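You operate a simulated robot arm through the tools that you are given. There is no shell and no other tool. Be economical: measure what you need, move in short steps, check, and stop when the job is done.

The job below is to be done with a simulated robot arm. You get a single attempt, and the scene is never put back.

Task
Load the clamped strip to 20 N: red tray if it parts, green tray if it holds.
Fine: Wind the wheel back to zero before the clamps go up.

The check looks at the end state, three seconds after you hand in, the way a careful person would. Anything else that was tipped, shoved, dropped, spilled or broken makes it a failure.

Robot
A 7-joint arm with a two-finger parallel gripper, fixed in place. Base frame: the origin is at the foot of the arm, x ahead of it, y to its left, z up. Readings come in mm, degrees, newtons and seconds.
Its first joint turns from -66.0 to 66.0 degrees. Payload 2.4 kg.
The tool frame sits at the grasp point between the pads (the TCP): z along the fingers, y along the line on which they close. The tips reach 30 mm beyond it. The gripper opens to 94 mm. The fingers are 28 mm wide and 10 mm thick; the gripper's body (50 by 96 mm) begins 55 mm behind the TCP.
Orientation is that of the tool frame in the base frame, as a unit quaternion [x, y, z, w]. With the fingers straight down and closing along the base's y, the tool's x points along the base's -x, its y along +y and its z along -z.

Tools
- The arm moves only by the tool apply_moves. Its argument "deltas" is a list of rows, each an object of numbers (a shift or turn left out is 0, a gripper value left out holds the last): "x", "y", "z": the shift along the tool's x, y, z in mm; "wx", "wy", "wz": the turn, a rotation vector about the tool's x, y, z in degrees; "grip": the opening, from 0 (shut) to 1 (fully open). In form: [{"x": .., "y": .., "z": .., "wx": .., "wy": .., "wz": .., "grip": ..}, ...]. A call has 1 to 20 rows; each row is the pose to reach, as a shift and turn from the pose commanded when the call began, along the tool's axes at that moment. A row lasts 0.2 s, in which the tool goes at most 50 mm and 8.6 degrees; a call with a longer step from one row to the next is refused whole, and so is a gripper value outside its range. A pose out of reach is approached as far as the arm can. The call stops where the force on the tool passes 40 N (or 10 N more than at its start, if that is more) or the arm is blocked; 0.2 s more then pass. Each finger travels about 153 mm/s and halts on what it meets, pressing with about 23 N; the grip force reading is that of the motor and also rises with nothing between the fingers. The clock runs only during rows and for 0.2 s after the last one: add rows that repeat a pose to give the fingers time. It gives the time, the measured TCP pose, the force on the tool (base axes), the opening and the grip force at its end, in the units of the frame above (readings bear some noise), and new pictures: "pictures" is both (left out), scene, wrist or none.
- Cameras (640 x 400 px; columns grow to the right, rows downward): "scene" is fixed at [42.6, 476.2, 1444.8]; the picture's right is [-0.72, -0.69, 0.00], its down [-0.37, 0.39, -0.84] and it looks along [0.58, -0.61, -0.54] (base axes); focal length 331 px, centre (320, 200). "wrist" rides on the gripper at [-37, 0, -58] in the tool frame; the picture's right is [0.00, -1.00, 0.00], its down [0.97, 0.00, -0.24] and it looks along [0.24, 0.00, 0.97] (tool axes); focal length 218 px, centre (320, 200).
- probe_pixels(camera, pixels): there is no depth. For up to 12 entries [column, row, z] of the newest picture of that camera ("zoom" is the newest enlarged one), the place [x, y] in the base frame at which the ray of that pixel passes the height z, good to about 2 mm. The clock stands still meanwhile.
- close_up(camera, box): a new picture of the part [left, top, right, bottom] of that camera's present view, enlarged. The clock stands still meanwhile.
- sign_off(): hands the job in; it is judged then, once.

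Work in short steps. Measure before you move; look again where a grasp or a placing could have gone wrong, and mend it. You have 80 turns and 120 pictures in all, those below and enlarged ones among them. Open the gripper and draw the arm clear of the work before you hand the job in, unless the task says otherwise; then end with one line.

The tools are called after ">>>" as name(argument=value, ...) on one line, values as JSON. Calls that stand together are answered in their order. apply_moves: Moves the arm, as the interface text tells. Its arguments: {"type":"object","properties":{"deltas":{"type":"array","items":{"type":"object","properties":{"x":{"type":"number"},"y":{"type":"number"},"z":{"type":"number"},"wx":{"type":"number"},"wy":{"type":"number"},"wz":{"type":"number"},"grip":{"type":"number"}}}},"pictures":{"type":"string","enum":["both","scene","wrist","none"]}},"required":["deltas"]} The other tools are called the same way: probe_pixels (camera, pixels) gives the place at which the rays of pixels pass given heights; close_up (camera, box) takes an enlarged picture of a part of a camera's view; sign_off () hands the job in.

At the start:

```text
time_s: 0.0
tool_pos: [378.1, -40.7, 1198.7]
tool_rot: [0.0, 1.0, 0.001, 0.0]
contact_force: [0.3, 1.2, -0.3]
width: 93.9
gripper_force: 0.0
```

scene: 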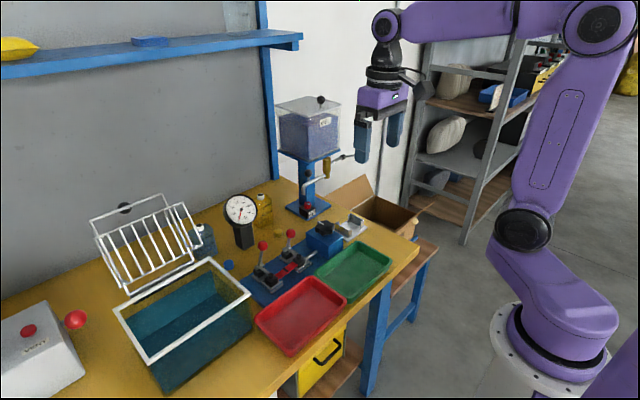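
wrist: 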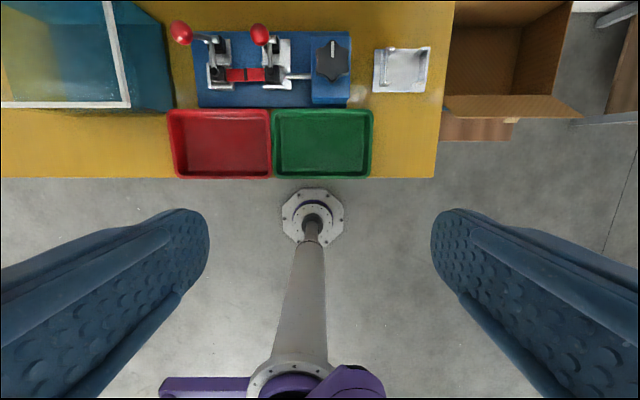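

The pictures show a fixture with two red-knobbed clamps, a black wheel, a gauge and two trays. I'll enlarge both views before moving.

>>> close_up(camera="scene", box=[210, 180, 400, 320])

>>> close_up(camera="wrist", box=[160, 0, 450, 181])

```text
2.86 times, centred on (305, 250) of scene
```

zoom: 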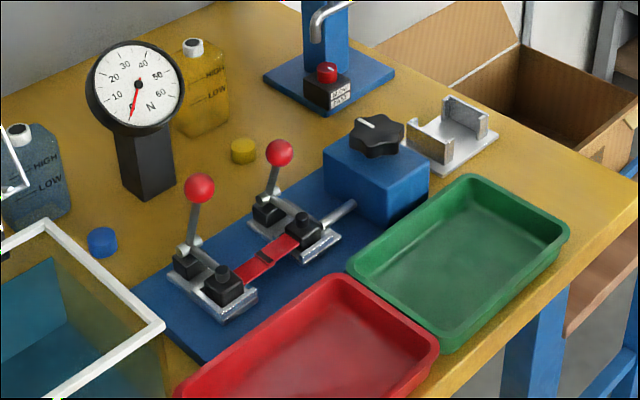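

```text
2.21 times, centred on (305, 90) of wrist
```

zoom: 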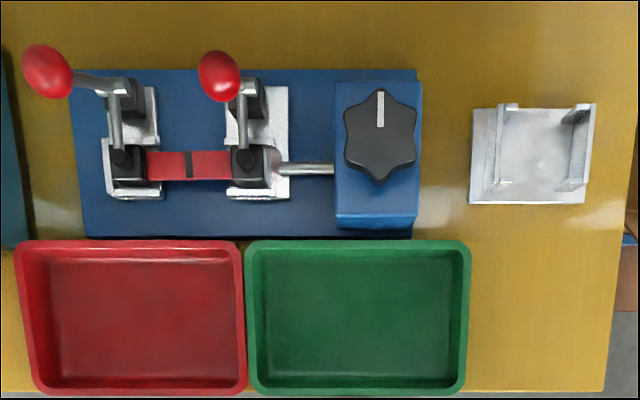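

I locate the wheel, knobs, strip, and trays by crossing rays from both cameras at several heights.

>>> probe_pixels(camera="wrist", pixels=[[332, 61, 700], [332, 61, 730], [332, 61, 760], [181, 33, 760], [181, 33, 800], [259, 34, 760], [259, 34, 800], [245, 75, 680], [245, 75, 700], [220, 145, 650], [322, 145, 650], [400, 70, 650]])

>>> probe_pixels(camera="scene", pixels=[[325, 228, 700], [325, 228, 730], [325, 228, 760], [263, 246, 760], [263, 246, 800], [291, 233, 760], [291, 233, 800], [285.6, 270, 680], [285.6, 270, 700], [300, 316, 650], [353, 271, 650], [350, 227, 650]])

```text
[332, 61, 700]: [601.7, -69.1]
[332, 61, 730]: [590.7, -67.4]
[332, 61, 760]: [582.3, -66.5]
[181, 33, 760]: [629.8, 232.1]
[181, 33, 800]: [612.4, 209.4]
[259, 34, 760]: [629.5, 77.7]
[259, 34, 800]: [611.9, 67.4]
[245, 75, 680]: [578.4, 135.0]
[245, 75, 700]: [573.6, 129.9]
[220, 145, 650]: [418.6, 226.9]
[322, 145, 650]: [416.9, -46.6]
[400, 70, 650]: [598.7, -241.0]
```

```text
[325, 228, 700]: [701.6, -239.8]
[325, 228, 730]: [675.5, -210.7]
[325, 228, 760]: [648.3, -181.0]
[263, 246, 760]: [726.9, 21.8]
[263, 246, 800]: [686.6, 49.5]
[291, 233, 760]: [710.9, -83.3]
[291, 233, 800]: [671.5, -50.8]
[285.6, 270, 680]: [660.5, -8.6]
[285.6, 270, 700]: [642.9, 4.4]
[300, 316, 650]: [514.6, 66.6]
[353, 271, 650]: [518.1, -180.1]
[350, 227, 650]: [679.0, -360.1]
```

Rays disagree badly at z≈650 but meet near z≈800–865, so the bench seems higher than stated. I move to a second viewpoint well above it to check by parallax.

>>> apply_moves(deltas=[{"x": -30}, {"x": -60, "y": 20}, {"x": -60, "y": 60}, {"x": -60, "y": 100}, {"x": -60, "y": 100}])

```text
time_s: 1.2
tool_pos: [437.8, 59.0, 1198.3]
tool_rot: [0.0, 1.0, 0.0, 0.0]
contact_force: [0.5, 0.7, -0.4]
width: 94.0
gripper_force: 0.1
```

scene: 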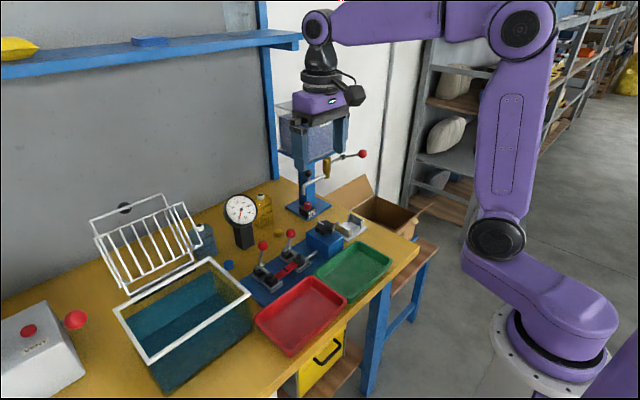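
wrist: 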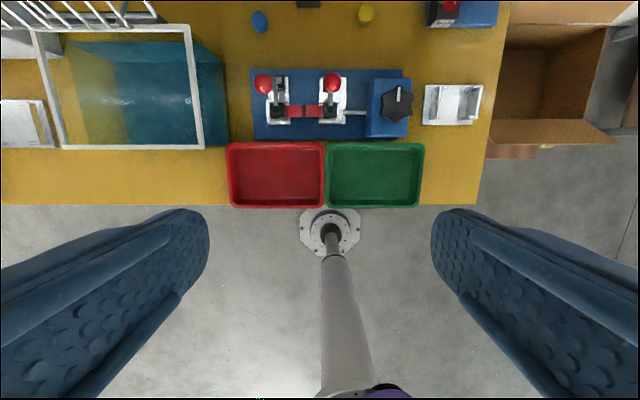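

Parallax agrees: the bench is roughly at z≈800. I refine with probes of the same features in the new pictures.

>>> close_up(camera="wrist", box=[220, 55, 500, 230])

>>> probe_pixels(camera="wrist", pixels=[[478, 204, 780], [478, 204, 800], [478, 204, 820], [396, 104, 840], [396, 104, 860], [396, 104, 880], [264, 83, 880], [264, 83, 920], [332, 83, 880], [332, 83, 920], [303, 111, 830], [303, 111, 850]])

>>> probe_pixels(camera="scene", pixels=[[418, 247, 780], [418, 247, 800], [418, 247, 820], [325, 228, 840], [325, 228, 860], [325, 228, 880], [263, 246, 880], [263, 246, 920], [291, 233, 880], [291, 233, 920], [285.6, 270, 830], [285.6, 270, 850]])

```text
2.29 times, centred on (360, 142) of wrist
```

zoom: 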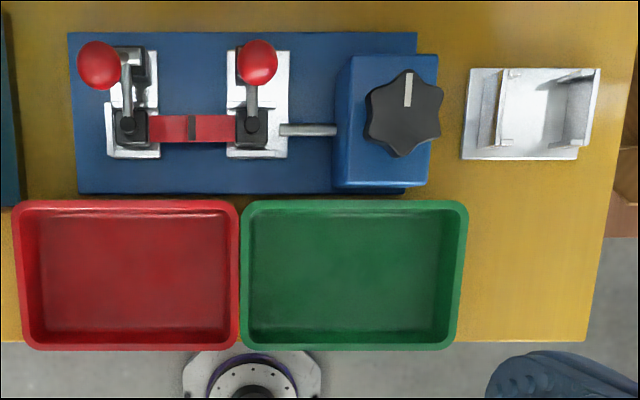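

```text
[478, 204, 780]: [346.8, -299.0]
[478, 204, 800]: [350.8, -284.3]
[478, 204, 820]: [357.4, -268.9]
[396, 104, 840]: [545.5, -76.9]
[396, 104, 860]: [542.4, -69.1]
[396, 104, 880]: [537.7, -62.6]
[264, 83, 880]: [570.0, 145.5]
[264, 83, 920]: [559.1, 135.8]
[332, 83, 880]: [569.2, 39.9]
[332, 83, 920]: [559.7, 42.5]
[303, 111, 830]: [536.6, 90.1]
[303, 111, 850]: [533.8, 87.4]
```

```text
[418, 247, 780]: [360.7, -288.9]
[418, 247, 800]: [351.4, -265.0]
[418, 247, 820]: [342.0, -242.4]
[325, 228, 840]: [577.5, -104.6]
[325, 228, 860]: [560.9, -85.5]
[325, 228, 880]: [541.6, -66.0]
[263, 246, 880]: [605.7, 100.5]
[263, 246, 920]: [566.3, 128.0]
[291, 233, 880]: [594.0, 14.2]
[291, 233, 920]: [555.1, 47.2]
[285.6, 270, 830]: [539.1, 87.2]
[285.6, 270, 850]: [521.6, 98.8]
```

Consistent fits: bench ≈790, wheel ≈(540,-64, 880), clamp knobs ≈(562,133,922) and (557,45,918), strip ≈(537,88,832). I move above the wheel at z≈1000 for a closer look.

>>> apply_moves(deltas=[{"x": -25, "y": -30, "z": 25}, {"x": -55, "y": -65, "z": 55}, {"x": -80, "y": -95, "z": 85}, {"x": -100, "y": -123, "z": 115}, {"x": -102, "y": -123, "z": 150}, {"x": -102, "y": -123, "z": 180}, {"x": -102, "y": -123, "z": 180}])

```text
refused: row 2 steps farther than a row can; nothing moved
```

Row 2 slightly exceeded 50 mm (30/35/30 vector = 55); I shorten the steps.

>>> apply_moves(deltas=[{"x": -20, "y": -25, "z": 25}, {"x": -45, "y": -50, "z": 52}, {"x": -70, "y": -75, "z": 80}, {"x": -90, "y": -100, "z": 108}, {"x": -102, "y": -123, "z": 135}, {"x": -102, "y": -123, "z": 160}, {"x": -102, "y": -123, "z": 180}, {"x": -102, "y": -123, "z": 180}])

```text
time_s: 3.0
tool_pos: [541.0, -64.1, 1016.4]
tool_rot: [0.0, 1.0, 0.0, 0.0]
contact_force: [0.1, -0.4, 0.2]
width: 93.9
gripper_force: 0.1
```

scene: 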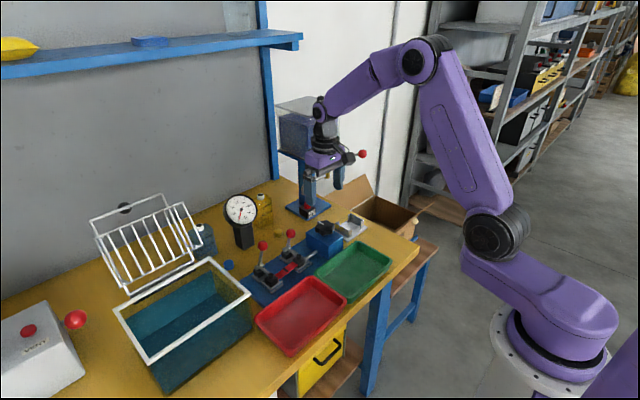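
wrist: 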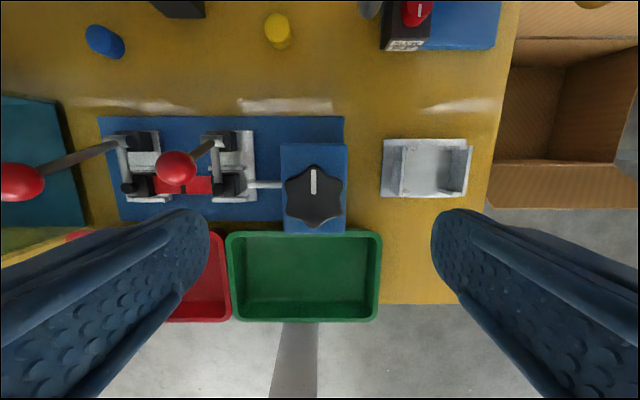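

The wheel is at wrist (314,196), the pointer at 12 o'clock. I zoom for its size and check its height against the scene, and also locate the tower's red crank knob so as not to hit it.

>>> close_up(camera="wrist", box=[234, 136, 394, 236])

>>> close_up(camera="scene", box=[260, 130, 420, 280])

>>> probe_pixels(camera="wrist", pixels=[[314, 196, 860], [314, 196, 870], [314, 196, 880], [285, 196, 870], [343, 196, 870], [314, 165, 870], [314, 228, 870], [22, 182, 922], [175, 168, 918], [185, 186, 832], [460, 30, 800]])

>>> probe_pixels(camera="scene", pixels=[[325, 228, 860], [325, 228, 870], [363, 154, 1000], [363, 154, 1050], [363, 154, 1100], [310, 208, 800]])

```text
4.00 times, centred on (314, 186) of wrist
```

zoom: 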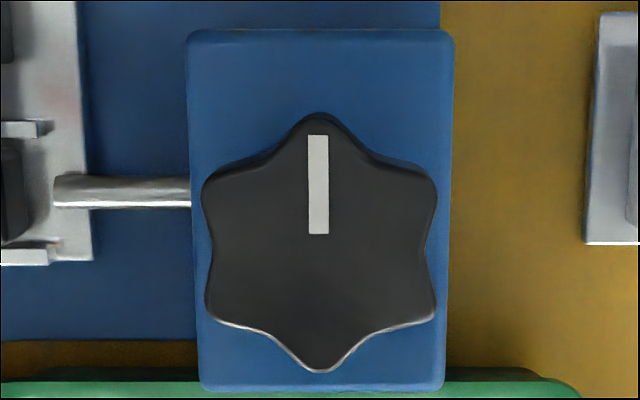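

```text
2.67 times, centred on (340, 205) of scene
```

zoom: 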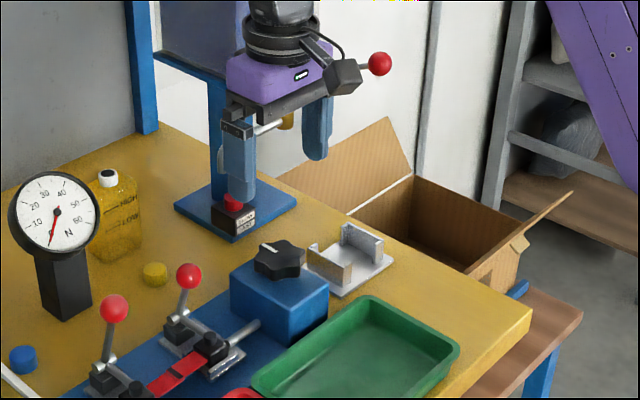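

```text
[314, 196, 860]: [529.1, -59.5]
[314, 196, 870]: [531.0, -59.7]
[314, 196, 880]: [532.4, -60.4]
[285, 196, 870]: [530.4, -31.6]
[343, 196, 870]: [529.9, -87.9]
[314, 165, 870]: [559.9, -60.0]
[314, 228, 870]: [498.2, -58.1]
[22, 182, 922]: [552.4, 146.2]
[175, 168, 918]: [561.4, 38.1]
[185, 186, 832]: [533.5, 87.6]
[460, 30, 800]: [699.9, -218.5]
```

```text
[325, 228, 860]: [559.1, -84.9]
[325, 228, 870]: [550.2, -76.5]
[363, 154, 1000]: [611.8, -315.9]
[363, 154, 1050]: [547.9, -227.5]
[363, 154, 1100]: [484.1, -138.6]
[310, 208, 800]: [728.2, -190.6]
```

The wheel centre resolves to ≈(531,-60), top ≈885, with valleys facing ±y—good for the pads. I centre and descend to TCP z≈903, open.

>>> apply_moves(deltas=[{"x": 10, "y": 4, "z": 30, "grip": 1}, {"x": 10, "y": 4, "z": 60}, {"x": 10, "y": 4, "z": 85}, {"x": 10, "y": 4, "z": 100}, {"x": 10, "y": 4, "z": 113}, {"x": 10, "y": 4, "z": 113}])

>>> close_up(camera="scene", box=[270, 170, 390, 270])

```text
time_s: 4.4
tool_pos: [529.9, -61.4, 903.6]
tool_rot: [0.0, 1.0, 0.0, 0.0]
contact_force: [0.0, 0.3, -0.3]
width: 94.0
gripper_force: 0.0
```

scene: 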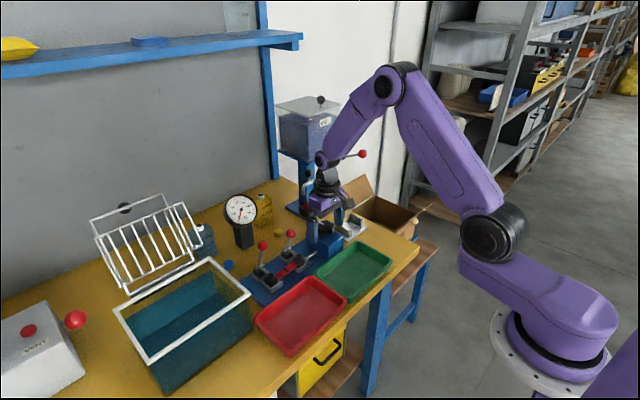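
wrist: 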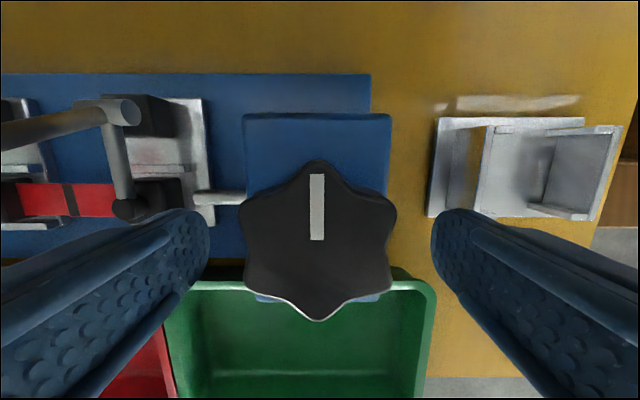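

```text
4.00 times, centred on (330, 220) of scene
```

zoom: 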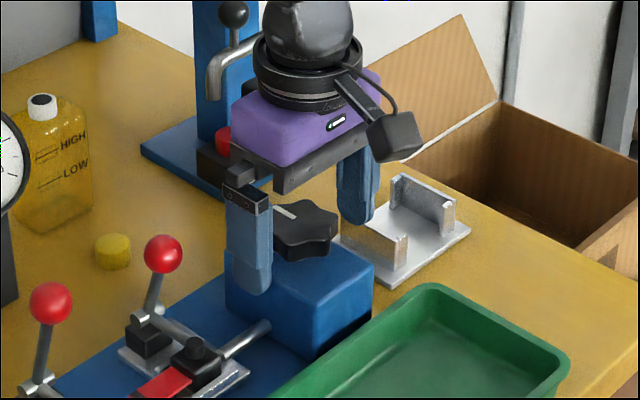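

Finger tips appear level with the wheel's underside. I check the wheel centre once more at this range.

>>> probe_pixels(camera="wrist", pixels=[[317, 240, 880], [317, 240, 890], [239, 240, 885], [397, 240, 885], [317, 160, 885], [317, 320, 885]])

```text
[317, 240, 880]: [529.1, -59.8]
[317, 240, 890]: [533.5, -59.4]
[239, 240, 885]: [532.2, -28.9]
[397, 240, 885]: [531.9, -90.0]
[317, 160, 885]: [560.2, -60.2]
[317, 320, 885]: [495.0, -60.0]
```

The centre is (530,-60), matching the tool. I close on the wheel.

>>> apply_moves(deltas=[{"y": 1, "grip": 0.5}, {"y": 1, "grip": 0.3}, {"y": 1, "grip": 0.3}], pictures="wrist")

>>> close_up(camera="scene", box=[212, 185, 272, 245])

```text
time_s: 5.2
tool_pos: [530.6, -58.5, 904.6]
tool_rot: [0.0, 1.0, 0.0, 0.001]
contact_force: [2.4, 1.4, -5.2]
width: 53.9
gripper_force: 45.5
```

wrist: 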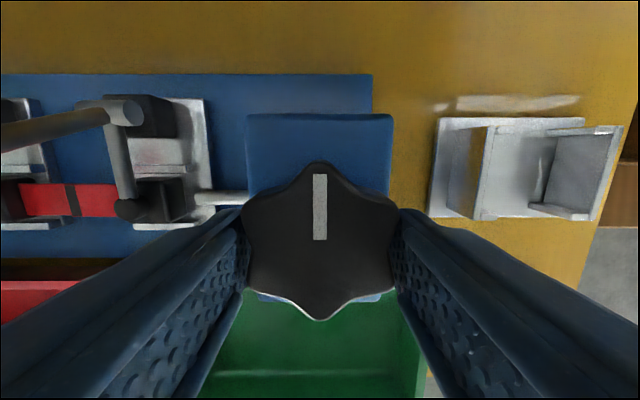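

```text
6.67 times, centred on (242, 215) of scene
```

zoom: 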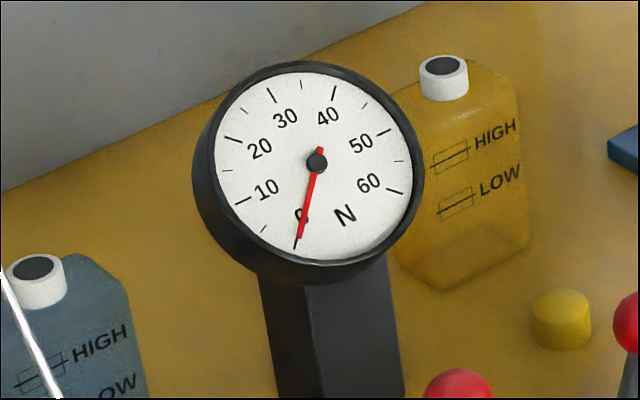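

Gripped at 53.9 mm; gauge reads 0. I turn clockwise (seen from above) by 16° to see the response.

>>> apply_moves(deltas=[{"wz": 4}, {"wz": 8}, {"wz": 12}, {"wz": 16}, {"wz": 16}], pictures="wrist")

>>> close_up(camera="scene", box=[212, 185, 272, 245])

```text
time_s: 6.4
tool_pos: [531.1, -57.2, 905.3]
tool_rot: [0.139, 0.99, 0.0, -0.001]
contact_force: [5.6, 9.9, -11.2]
width: 53.7
gripper_force: 45.1
```

wrist: 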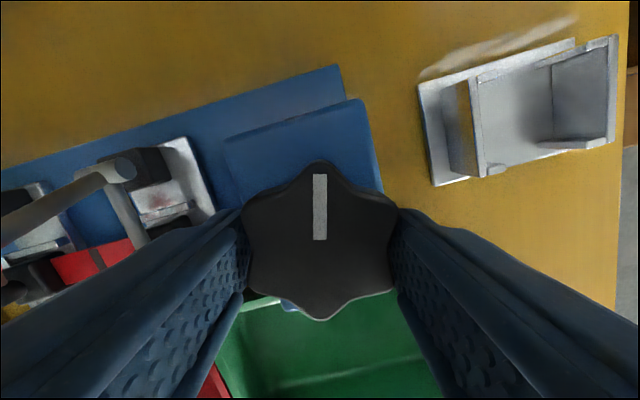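

```text
6.67 times, centred on (242, 215) of scene
```

zoom: 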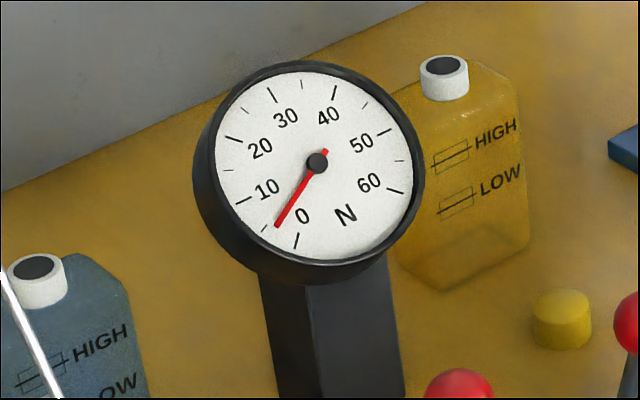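

The gauge moved to about 4 N for 16°, so clockwise loads the strip at ≈0.25 N/°. I turn another 30° in small rows.

>>> apply_moves(deltas=[{"wz": 5}, {"wz": 10}, {"wz": 15}, {"wz": 20}, {"wz": 25}, {"wz": 30}, {"wz": 30}], pictures="wrist")

>>> close_up(camera="scene", box=[212, 185, 272, 245])

```text
time_s: 7.8
tool_pos: [531.1, -55.7, 904.2]
tool_rot: [0.369, 0.93, 0.001, 0.002]
contact_force: [7.4, 1.7, -5.9]
width: 54.0
gripper_force: 45.0
stopped in row 6: the force on the tool passed its limit (the readings are from after the stop); the commanded pose is now the measured one
```

wrist: 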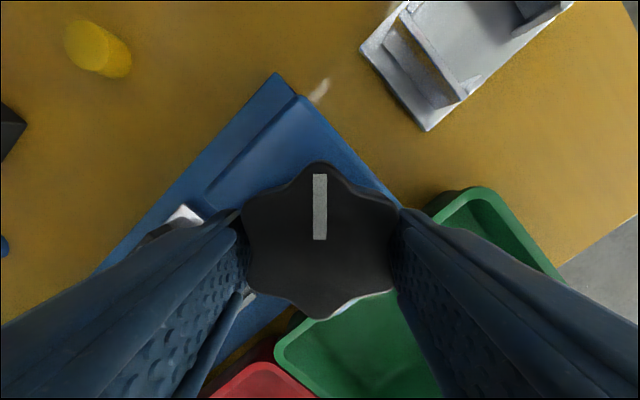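

```text
6.67 times, centred on (242, 215) of scene
```

zoom: 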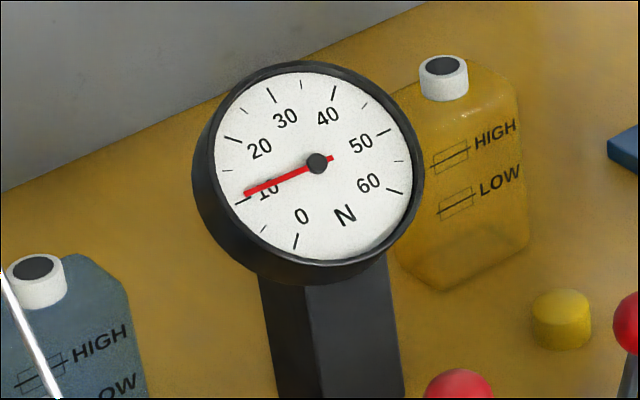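

The gauge is ≈10.7 N after 43°; the stop came from side force since the wheel centre lies ≈4 mm off the TCP along tool -x. I keep turning 20° with that offset compensated.

>>> apply_moves(deltas=[{"wz": 4, "y": 0.3}, {"wz": 8, "y": 0.6}, {"wz": 12, "y": 0.8, "x": -0.1}, {"wz": 16, "y": 1.1, "x": -0.2}, {"wz": 20, "y": 1.4, "x": -0.2}, {"wz": 20, "y": 1.4, "x": -0.2}], pictures="wrist")

>>> close_up(camera="scene", box=[212, 185, 272, 245])

```text
time_s: 9.2
tool_pos: [533.2, -53.8, 904.0]
tool_rot: [0.526, 0.85, 0.0, 0.0]
contact_force: [13.0, 8.1, -19.6]
width: 53.9
gripper_force: 45.3
```

wrist: 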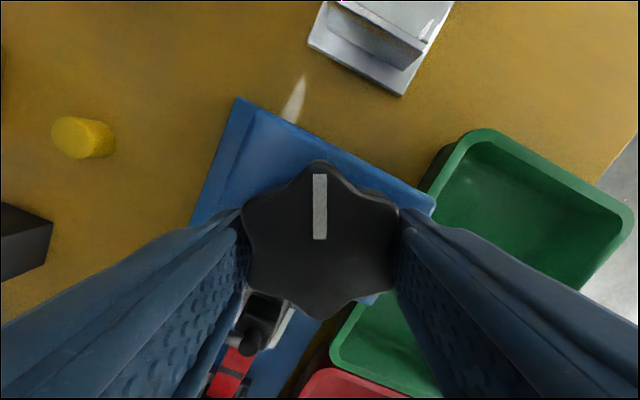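

```text
6.67 times, centred on (242, 215) of scene
```

zoom: 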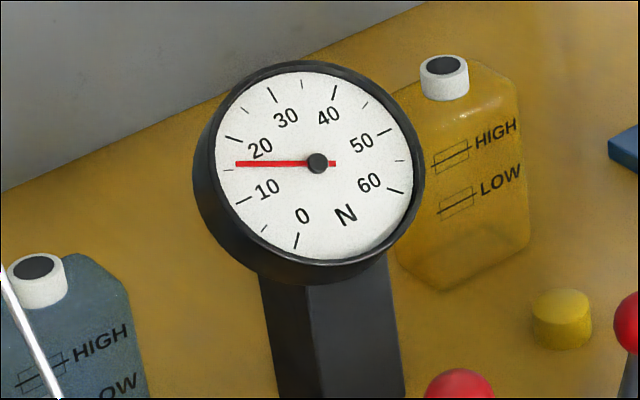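

Gauge ≈15.8 N at 63.5° total, no slip. I turn 17° more to reach 20 N.

>>> apply_moves(deltas=[{"wz": 4, "y": 0.3}, {"wz": 8, "y": 0.6}, {"wz": 12, "y": 0.8, "x": -0.1}, {"wz": 15, "y": 1.0, "x": -0.2}, {"wz": 17.2, "y": 1.2, "x": -0.2}, {"wz": 17.2, "y": 1.2, "x": -0.2}], pictures="wrist")

>>> close_up(camera="scene", box=[212, 185, 272, 245])

>>> close_up(camera="scene", box=[240, 220, 340, 310])

```text
time_s: 10.6
tool_pos: [534.8, -54.2, 904.3]
tool_rot: [0.647, 0.762, 0.002, 0.002]
contact_force: [18.5, 10.7, -13.7]
width: 53.8
gripper_force: 45.1
```

wrist: 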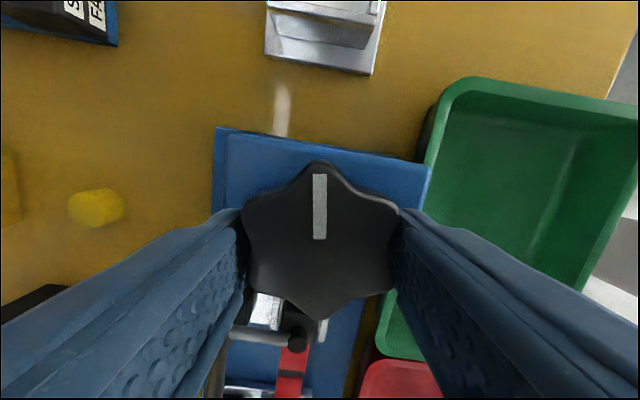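

```text
6.67 times, centred on (242, 215) of scene
```

zoom: 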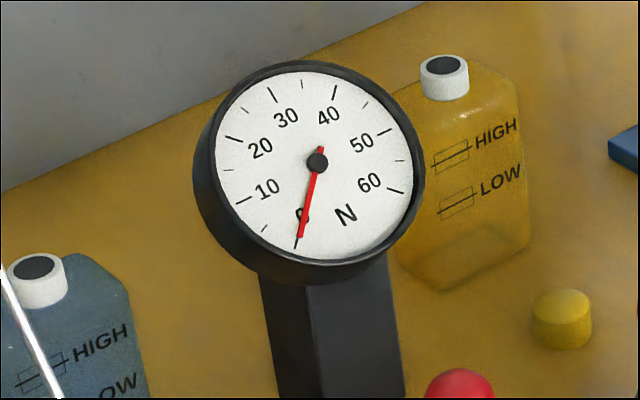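

```text
4.44 times, centred on (290, 265) of scene
```

zoom: 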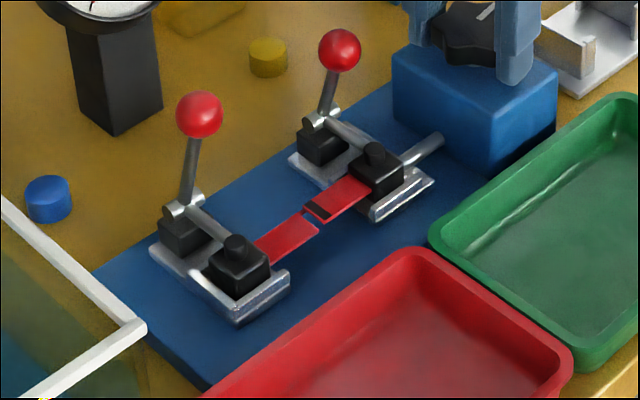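

The strip parted (two red pieces, gauge back at 0) → red tray. First I wind the wheel back by the same 80.7°, half at a time.

>>> apply_moves(deltas=[{"wz": -6, "y": -0.4}, {"wz": -12, "y": -0.8, "x": -0.1}, {"wz": -18, "y": -1.2, "x": -0.2}, {"wz": -24, "y": -1.6, "x": -0.3}, {"wz": -30, "y": -2.0, "x": -0.5}, {"wz": -36, "y": -2.4, "x": -0.8}, {"wz": -40, "y": -2.6, "x": -0.9}, {"wz": -40, "y": -2.6, "x": -0.9}], pictures="none")

```text
time_s: 12.4
tool_pos: [529.0, -56.5, 904.4]
tool_rot: [0.346, 0.938, 0.001, 0.001]
contact_force: [20.1, 10.8, -15.1]
width: 53.6
gripper_force: 44.9
```

Angle now 40.5°. I finish the remaining 40.5°, steering to the original TCP spot.

>>> apply_moves(deltas=[{"wz": -6, "y": -0.1, "x": -0.4}, {"wz": -12, "y": -0.2, "x": -0.8}, {"wz": -18, "y": -0.3, "x": -1.2}, {"wz": -24, "y": -0.4, "x": -1.5}, {"wz": -30, "y": -0.5, "x": -1.8}, {"wz": -36, "y": -0.6, "x": -2}, {"wz": -40.5, "y": -0.6, "x": -2.2}, {"wz": -40.5, "y": -0.6, "x": -2.2}], pictures="wrist")

```text
time_s: 14.2
tool_pos: [529.3, -57.7, 904.6]
tool_rot: [0.002, 1.0, 0.0, -0.001]
contact_force: [-15.1, 0.6, 9.6]
width: 53.7
gripper_force: 45.3
```

wrist: 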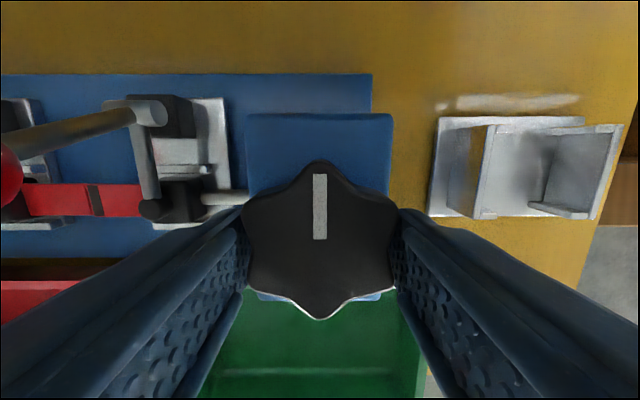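

The angle is back to ≈0.2° with the pointer at 12 o'clock. I release and rise to check.

>>> apply_moves(deltas=[{"grip": 1}, {"grip": 1}, {"grip": 1, "z": -20}, {"z": -60}, {"z": -100}, {"z": -120}, {"z": -120}], pictures="both")

>>> close_up(camera="wrist", box=[80, 100, 400, 300])

>>> close_up(camera="scene", box=[220, 190, 370, 310])

```text
time_s: 15.8
tool_pos: [530.4, -58.4, 1026.2]
tool_rot: [0.001, 1.0, 0.0, 0.0]
contact_force: [-0.1, -0.3, 0.1]
width: 93.8
gripper_force: 0.0
```

scene: 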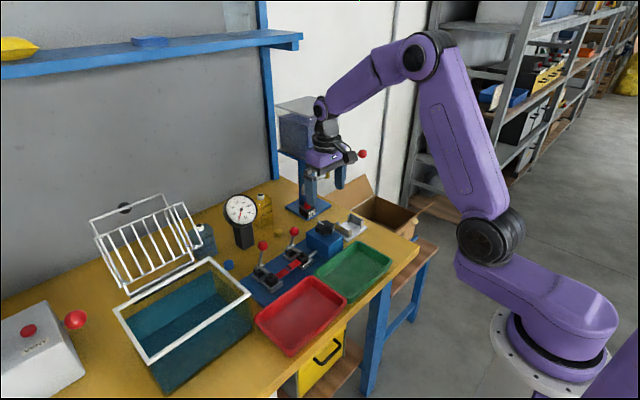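
wrist: 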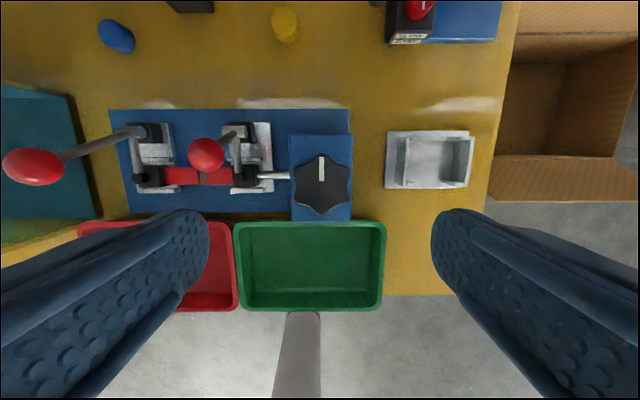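

```text
2.00 times, centred on (240, 200) of wrist
```

zoom: 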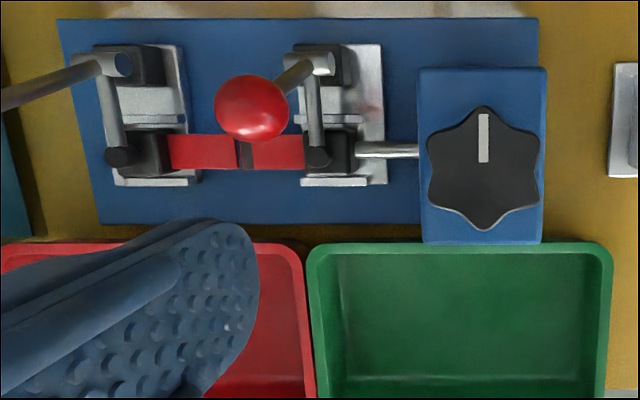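

```text
3.33 times, centred on (295, 250) of scene
```

zoom: 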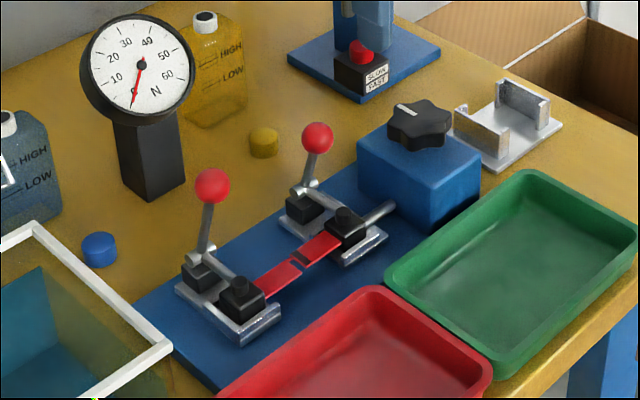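

Wheel and gauge are at zero, pieces still clamped. Now I measure lever balls, pivots and gauge post for the release.

>>> probe_pixels(camera="wrist", pixels=[[33, 166, 915], [33, 166, 930], [206, 154, 915], [206, 154, 930], [142, 131, 840], [142, 131, 855], [241, 131, 840], [241, 131, 855], [182, 176, 830], [220, 176, 830], [118, 35, 800]])

>>> probe_pixels(camera="scene", pixels=[[263, 246, 915], [263, 246, 930], [294, 231.5, 915], [294, 231.5, 930], [258, 267.5, 840], [258, 267.5, 855], [289, 247, 840], [289, 247, 855], [283, 274, 830], [295, 264, 830], [246, 248, 795], [228, 266, 800]])

```text
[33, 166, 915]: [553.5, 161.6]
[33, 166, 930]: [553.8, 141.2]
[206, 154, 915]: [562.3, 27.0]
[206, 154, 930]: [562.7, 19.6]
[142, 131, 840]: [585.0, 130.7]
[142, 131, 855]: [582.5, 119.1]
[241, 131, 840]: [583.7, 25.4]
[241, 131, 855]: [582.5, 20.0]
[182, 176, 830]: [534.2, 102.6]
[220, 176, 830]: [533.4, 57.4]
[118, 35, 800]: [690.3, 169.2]
```

```text
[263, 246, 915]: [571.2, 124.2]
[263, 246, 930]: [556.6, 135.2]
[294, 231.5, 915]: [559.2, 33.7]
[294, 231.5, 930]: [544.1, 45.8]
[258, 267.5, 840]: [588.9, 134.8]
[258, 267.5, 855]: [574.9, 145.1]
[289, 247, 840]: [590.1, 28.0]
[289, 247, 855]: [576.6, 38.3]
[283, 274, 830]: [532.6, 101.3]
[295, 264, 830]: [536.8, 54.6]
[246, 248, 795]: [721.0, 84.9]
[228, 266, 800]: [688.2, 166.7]
```

Right ball ≈(562,29,920), left ≈(557,136,930), pivots ≈(586,·,842): pushing the balls toward +x should lift the clamp bars. I shut the fingers and drop in front of the right ball at x≈522.

>>> apply_moves(deltas=[{"x": 4, "y": 40, "grip": 0}, {"x": 8, "y": 80}, {"x": 8, "y": 88, "z": 20}, {"x": 8, "y": 88, "z": 60}, {"x": 8, "y": 88, "z": 95}, {"x": 8, "y": 88, "z": 95}])

>>> close_up(camera="scene", box=[220, 180, 360, 300])

```text
time_s: 17.2
tool_pos: [522.8, 30.2, 928.4]
tool_rot: [0.001, 1.0, -0.001, 0.002]
contact_force: [0.0, 0.1, 0.3]
width: 0.1
gripper_force: 22.9
```

scene: 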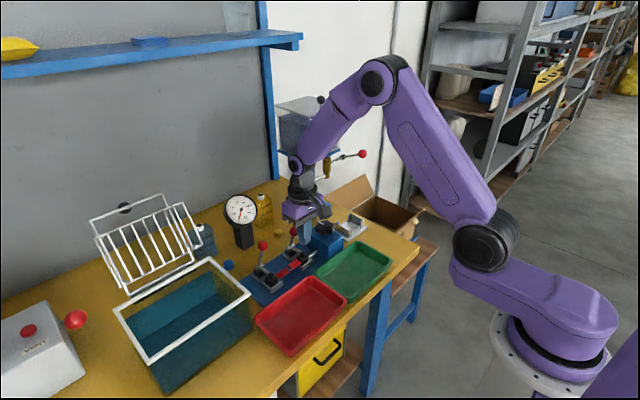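
wrist: 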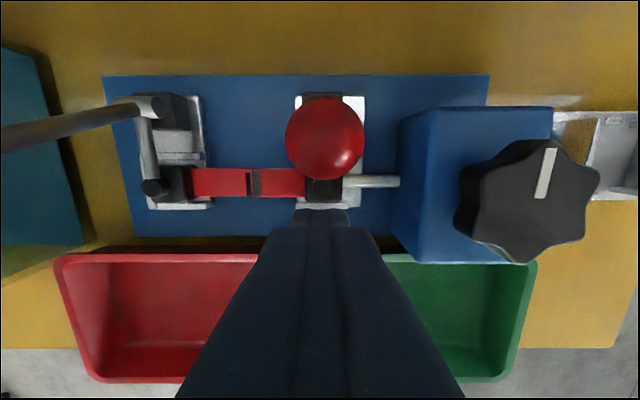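

```text
3.33 times, centred on (290, 240) of scene
```

zoom: 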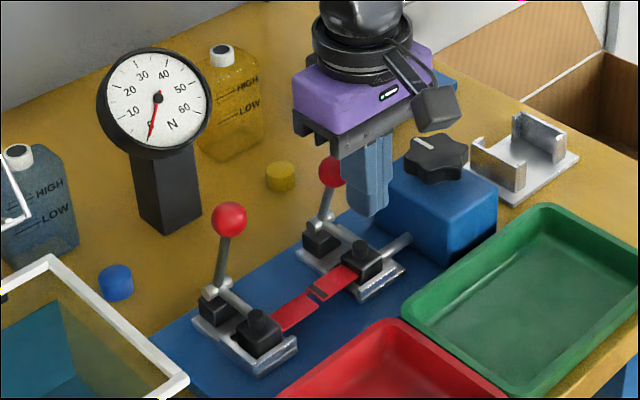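

Ball is aligned ahead of the fingers (wrist col 325). I push +x along the arc, dipping slightly.

>>> apply_moves(deltas=[{"x": -10}, {"x": -20}, {"x": -30}, {"x": -40}, {"x": -50}, {"x": -60}, {"x": -70, "z": 3}, {"x": -80, "z": 8}, {"x": -90, "z": 14}, {"x": -90, "z": 14}])

>>> close_up(camera="scene", box=[220, 180, 360, 300])

```text
time_s: 19.1
tool_pos: [603.1, 30.0, 921.7]
tool_rot: [0.0, 1.0, 0.0, -0.009]
contact_force: [-14.8, -2.3, 11.4]
width: 0.1
gripper_force: 22.7
stopped in row 9: the force on the tool passed its limit (the readings are from after the stop); the commanded pose is now the measured one
```

scene: 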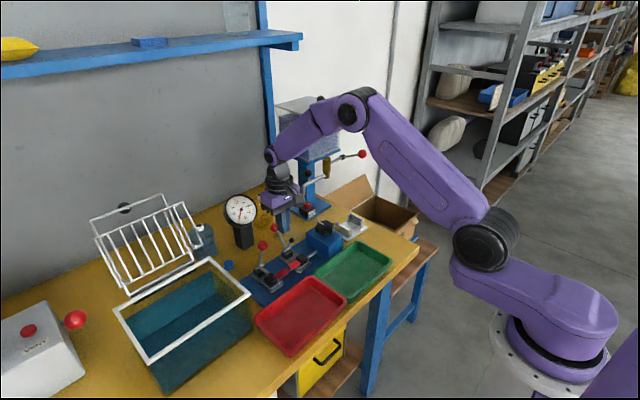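
wrist: 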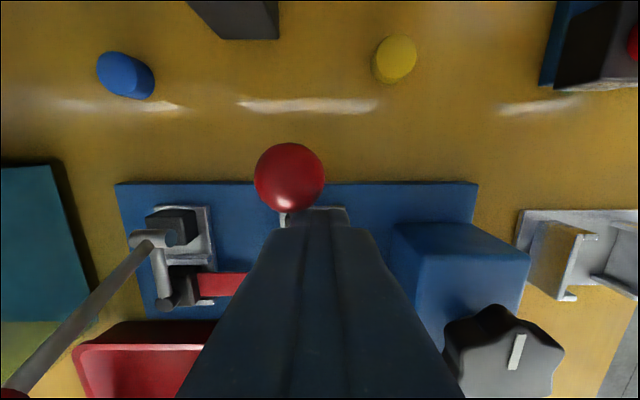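

```text
3.33 times, centred on (290, 240) of scene
```

zoom: 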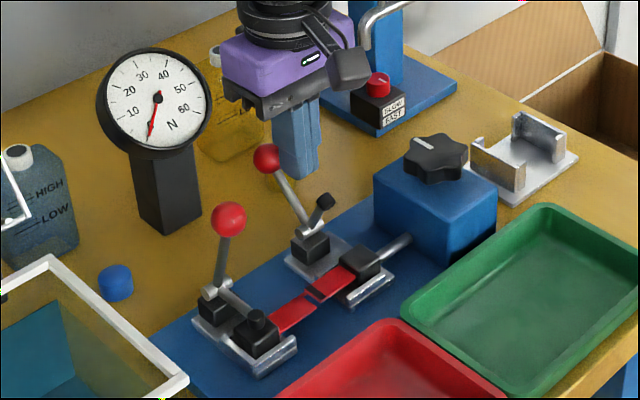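

The right bar is lifted (open) and the ball rests beside the fingers. I back off and rise to see whether it stays.

>>> apply_moves(deltas=[{"x": 10}, {"x": 20}, {"x": 40, "z": -20}, {"x": 50, "z": -60}, {"x": 60, "y": 20, "z": -100}, {"x": 60, "y": 20, "z": -100}])

>>> close_up(camera="scene", box=[220, 180, 360, 300])

>>> close_up(camera="wrist", box=[100, 60, 420, 260])

```text
time_s: 20.5
tool_pos: [544.5, 49.5, 1022.6]
tool_rot: [0.001, 1.0, 0.0, -0.007]
contact_force: [-0.5, 0.5, -0.2]
width: 0.0
gripper_force: 23.0
```

scene: 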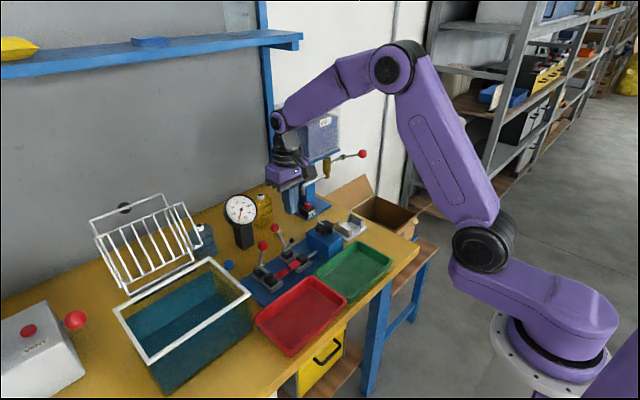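
wrist: 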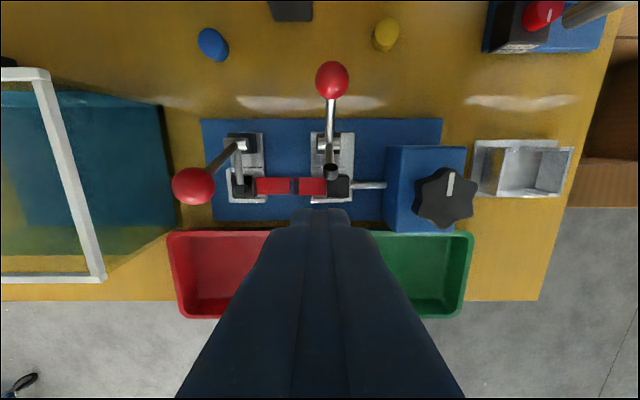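

```text
3.33 times, centred on (290, 240) of scene
```

zoom: 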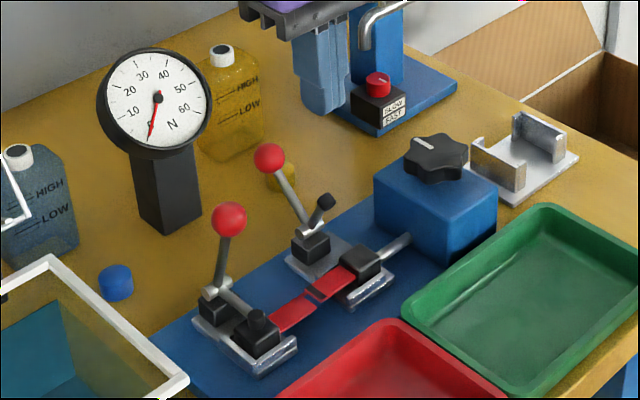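

```text
2.00 times, centred on (260, 160) of wrist
```

zoom: 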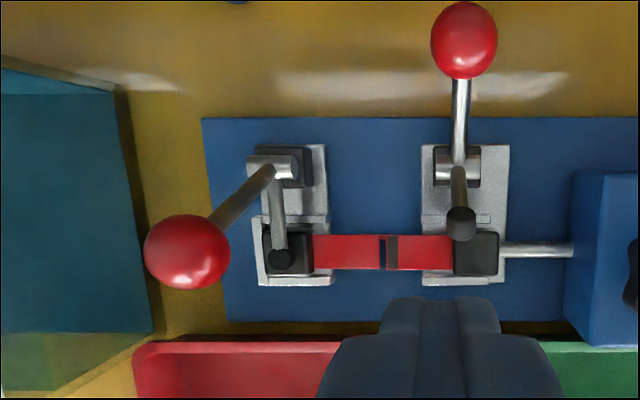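

The right clamp stays open, leaving a black end-tab with its piece in the jaw. Next the left lever: I go in front of its ball at (521,136).

>>> apply_moves(deltas=[{"x": 12, "y": 40}, {"x": 24, "y": 80}, {"x": 24, "y": 86, "z": 30}, {"x": 24, "y": 86, "z": 65}, {"x": 24, "y": 86, "z": 90}, {"x": 24, "y": 86, "z": 90}], pictures="wrist")

```text
time_s: 21.9
tool_pos: [518.7, 136.7, 930.3]
tool_rot: [0.0, 1.0, 0.001, -0.007]
contact_force: [-0.1, -0.3, 0.0]
width: 0.1
gripper_force: 23.0
```

wrist: 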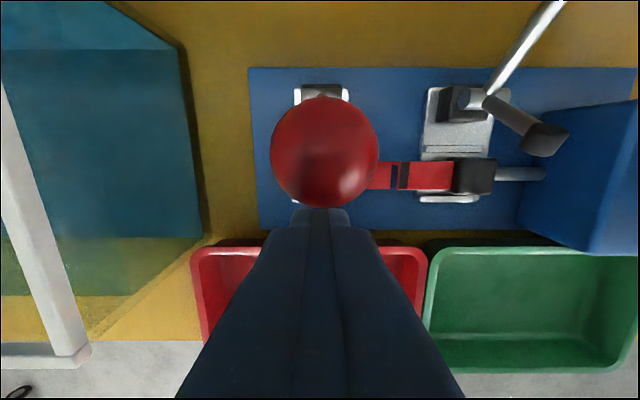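

Ball is centred (col 323) and a bit higher than the other, so I raise 8 mm and push +x along its arc.

>>> apply_moves(deltas=[{"x": -10, "z": -8}, {"x": -20, "z": -8}, {"x": -30, "z": -8}, {"x": -40, "z": -8}, {"x": -50, "z": -8}, {"x": -60, "z": -8}, {"x": -70, "z": -5}, {"x": -80, "z": 0}, {"x": -88, "z": 4}, {"x": -88, "z": 4}], pictures="wrist")

>>> close_up(camera="scene", box=[220, 180, 360, 300])

```text
time_s: 24.1
tool_pos: [608.4, 136.4, 926.7]
tool_rot: [0.001, 1.0, 0.0, -0.009]
contact_force: [-15.0, -1.9, 12.9]
width: 0.2
gripper_force: 22.8
```

wrist: 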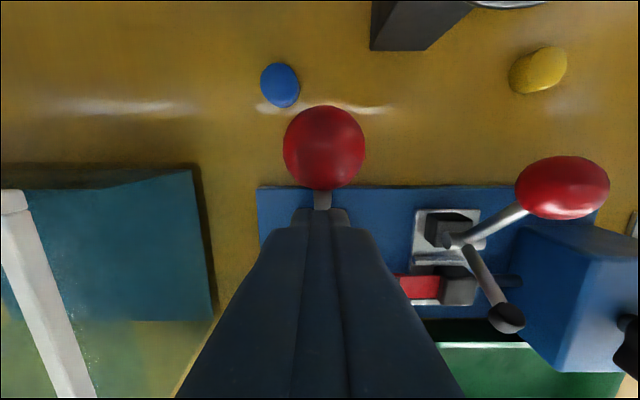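

```text
3.33 times, centred on (290, 240) of scene
```

zoom: 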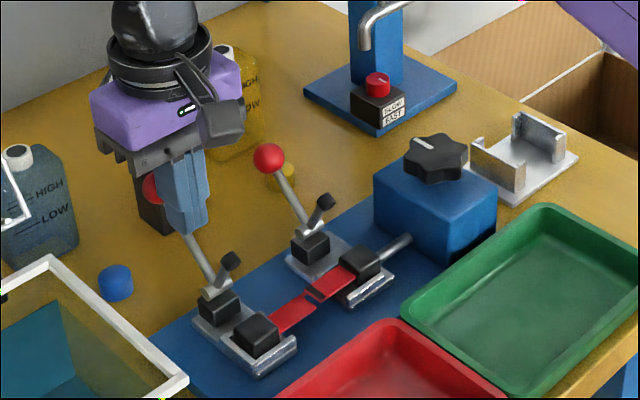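

Both clamps are open. I back off, rise, and turn the tool 90° so the fingers close across the strip's width.

>>> apply_moves(deltas=[{"x": 15}, {"x": 35, "z": -25}, {"x": 60, "z": -55, "y": -10}, {"x": 75, "z": -90, "y": -30}, {"x": 80, "z": -100, "y": -50, "wz": 8}, {"x": 80, "z": -100, "y": -50, "wz": 16, "wx": 0.5}, {"x": 80, "z": -100, "y": -50, "wz": 24}, {"x": 80, "z": -100, "y": -50, "wz": 32}, {"x": 80, "z": -100, "y": -50, "wz": 40}, {"x": 80, "z": -100, "y": -50, "wz": 48, "grip": 0.4}, {"x": 80, "z": -100, "y": -50, "wz": 56}, {"x": 80, "z": -100, "y": -50, "wz": 64}, {"x": 80, "z": -100, "y": -50, "wz": 72}, {"x": 80, "z": -100, "y": -50, "wz": 80}, {"x": 80, "z": -100, "y": -50, "wz": 88}, {"x": 80, "z": -100, "y": -50, "wz": 90}, {"x": 80, "z": -100, "y": -50, "wz": 90}])

>>> close_up(camera="wrist", box=[160, 100, 480, 300])

```text
time_s: 27.7
tool_pos: [530.2, 86.3, 1027.1]
tool_rot: [0.707, 0.707, -0.006, -0.005]
contact_force: [0.4, 0.3, -0.8]
width: 37.8
gripper_force: 0.0
```

scene: 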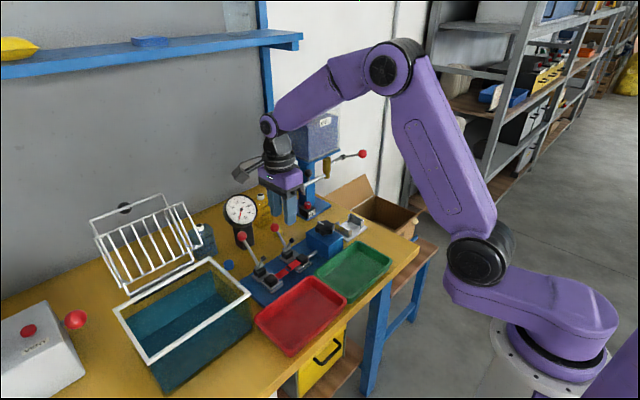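
wrist: 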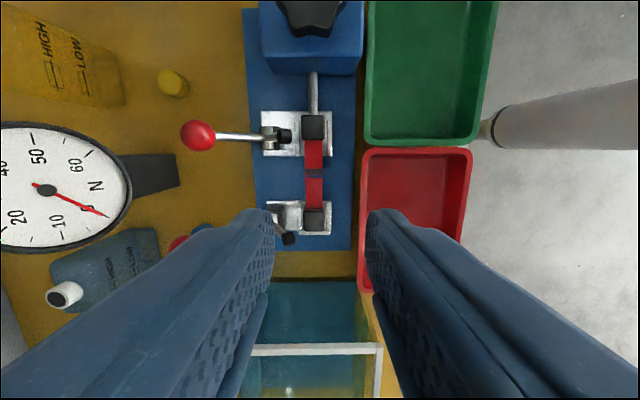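

```text
2.00 times, centred on (320, 200) of wrist
```

zoom: 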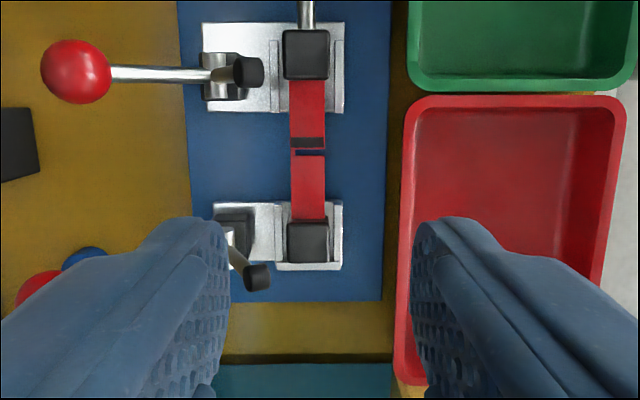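

Both pieces lie on their jaws with black end tabs. I probe the strip's edges, tabs, breaks and the red tray in this enlargement.

>>> probe_pixels(camera="zoom", pixels=[[291, 110, 832], [325, 110, 832], [308, 82, 832], [308, 150, 832], [308, 156, 832], [308, 220, 832], [305, 30, 838], [305, 80, 838], [307, 262, 838], [415, 240, 810], [615, 240, 810], [515, 110, 810]])

>>> close_up(camera="scene", box=[245, 235, 325, 295])

```text
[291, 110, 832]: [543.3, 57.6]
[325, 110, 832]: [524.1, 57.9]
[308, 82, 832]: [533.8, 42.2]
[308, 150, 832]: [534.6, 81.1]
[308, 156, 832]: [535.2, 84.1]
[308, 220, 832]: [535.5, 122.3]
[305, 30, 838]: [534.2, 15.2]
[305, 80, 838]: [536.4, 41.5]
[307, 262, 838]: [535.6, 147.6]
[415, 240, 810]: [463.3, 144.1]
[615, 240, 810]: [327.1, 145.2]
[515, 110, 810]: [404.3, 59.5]
```

```text
6.67 times, centred on (285, 265) of scene
```

zoom: 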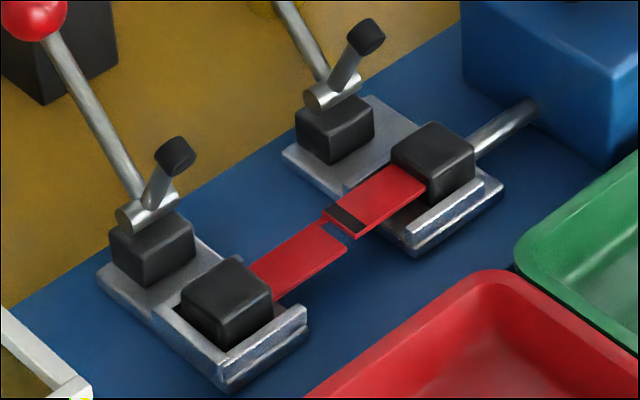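

I check where the jaw lips end along y, so the fingers clear them.

>>> probe_pixels(camera="zoom", pixels=[[408, 238, 815], [408, 238, 825], [306, 312, 815], [306, 312, 825], [345, 238, 825], [345, 238, 832], [345, 190, 820], [238, 258, 820], [432, 123, 850], [432, 123, 845], [230, 330, 820]])

>>> probe_pixels(camera="wrist", pixels=[[329, 155, 820], [329, 202, 820], [300, 155, 820], [313, 118, 845], [285, 135, 885]])

```text
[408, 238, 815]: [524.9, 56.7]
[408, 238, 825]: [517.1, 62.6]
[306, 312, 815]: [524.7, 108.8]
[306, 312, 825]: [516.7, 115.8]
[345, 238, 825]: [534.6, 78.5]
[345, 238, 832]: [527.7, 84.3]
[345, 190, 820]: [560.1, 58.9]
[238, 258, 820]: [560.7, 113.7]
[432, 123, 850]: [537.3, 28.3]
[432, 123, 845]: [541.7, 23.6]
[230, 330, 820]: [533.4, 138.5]
```

```text
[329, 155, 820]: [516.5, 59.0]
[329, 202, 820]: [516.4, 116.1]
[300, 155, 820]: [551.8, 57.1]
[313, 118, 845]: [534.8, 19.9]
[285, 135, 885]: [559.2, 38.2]
```

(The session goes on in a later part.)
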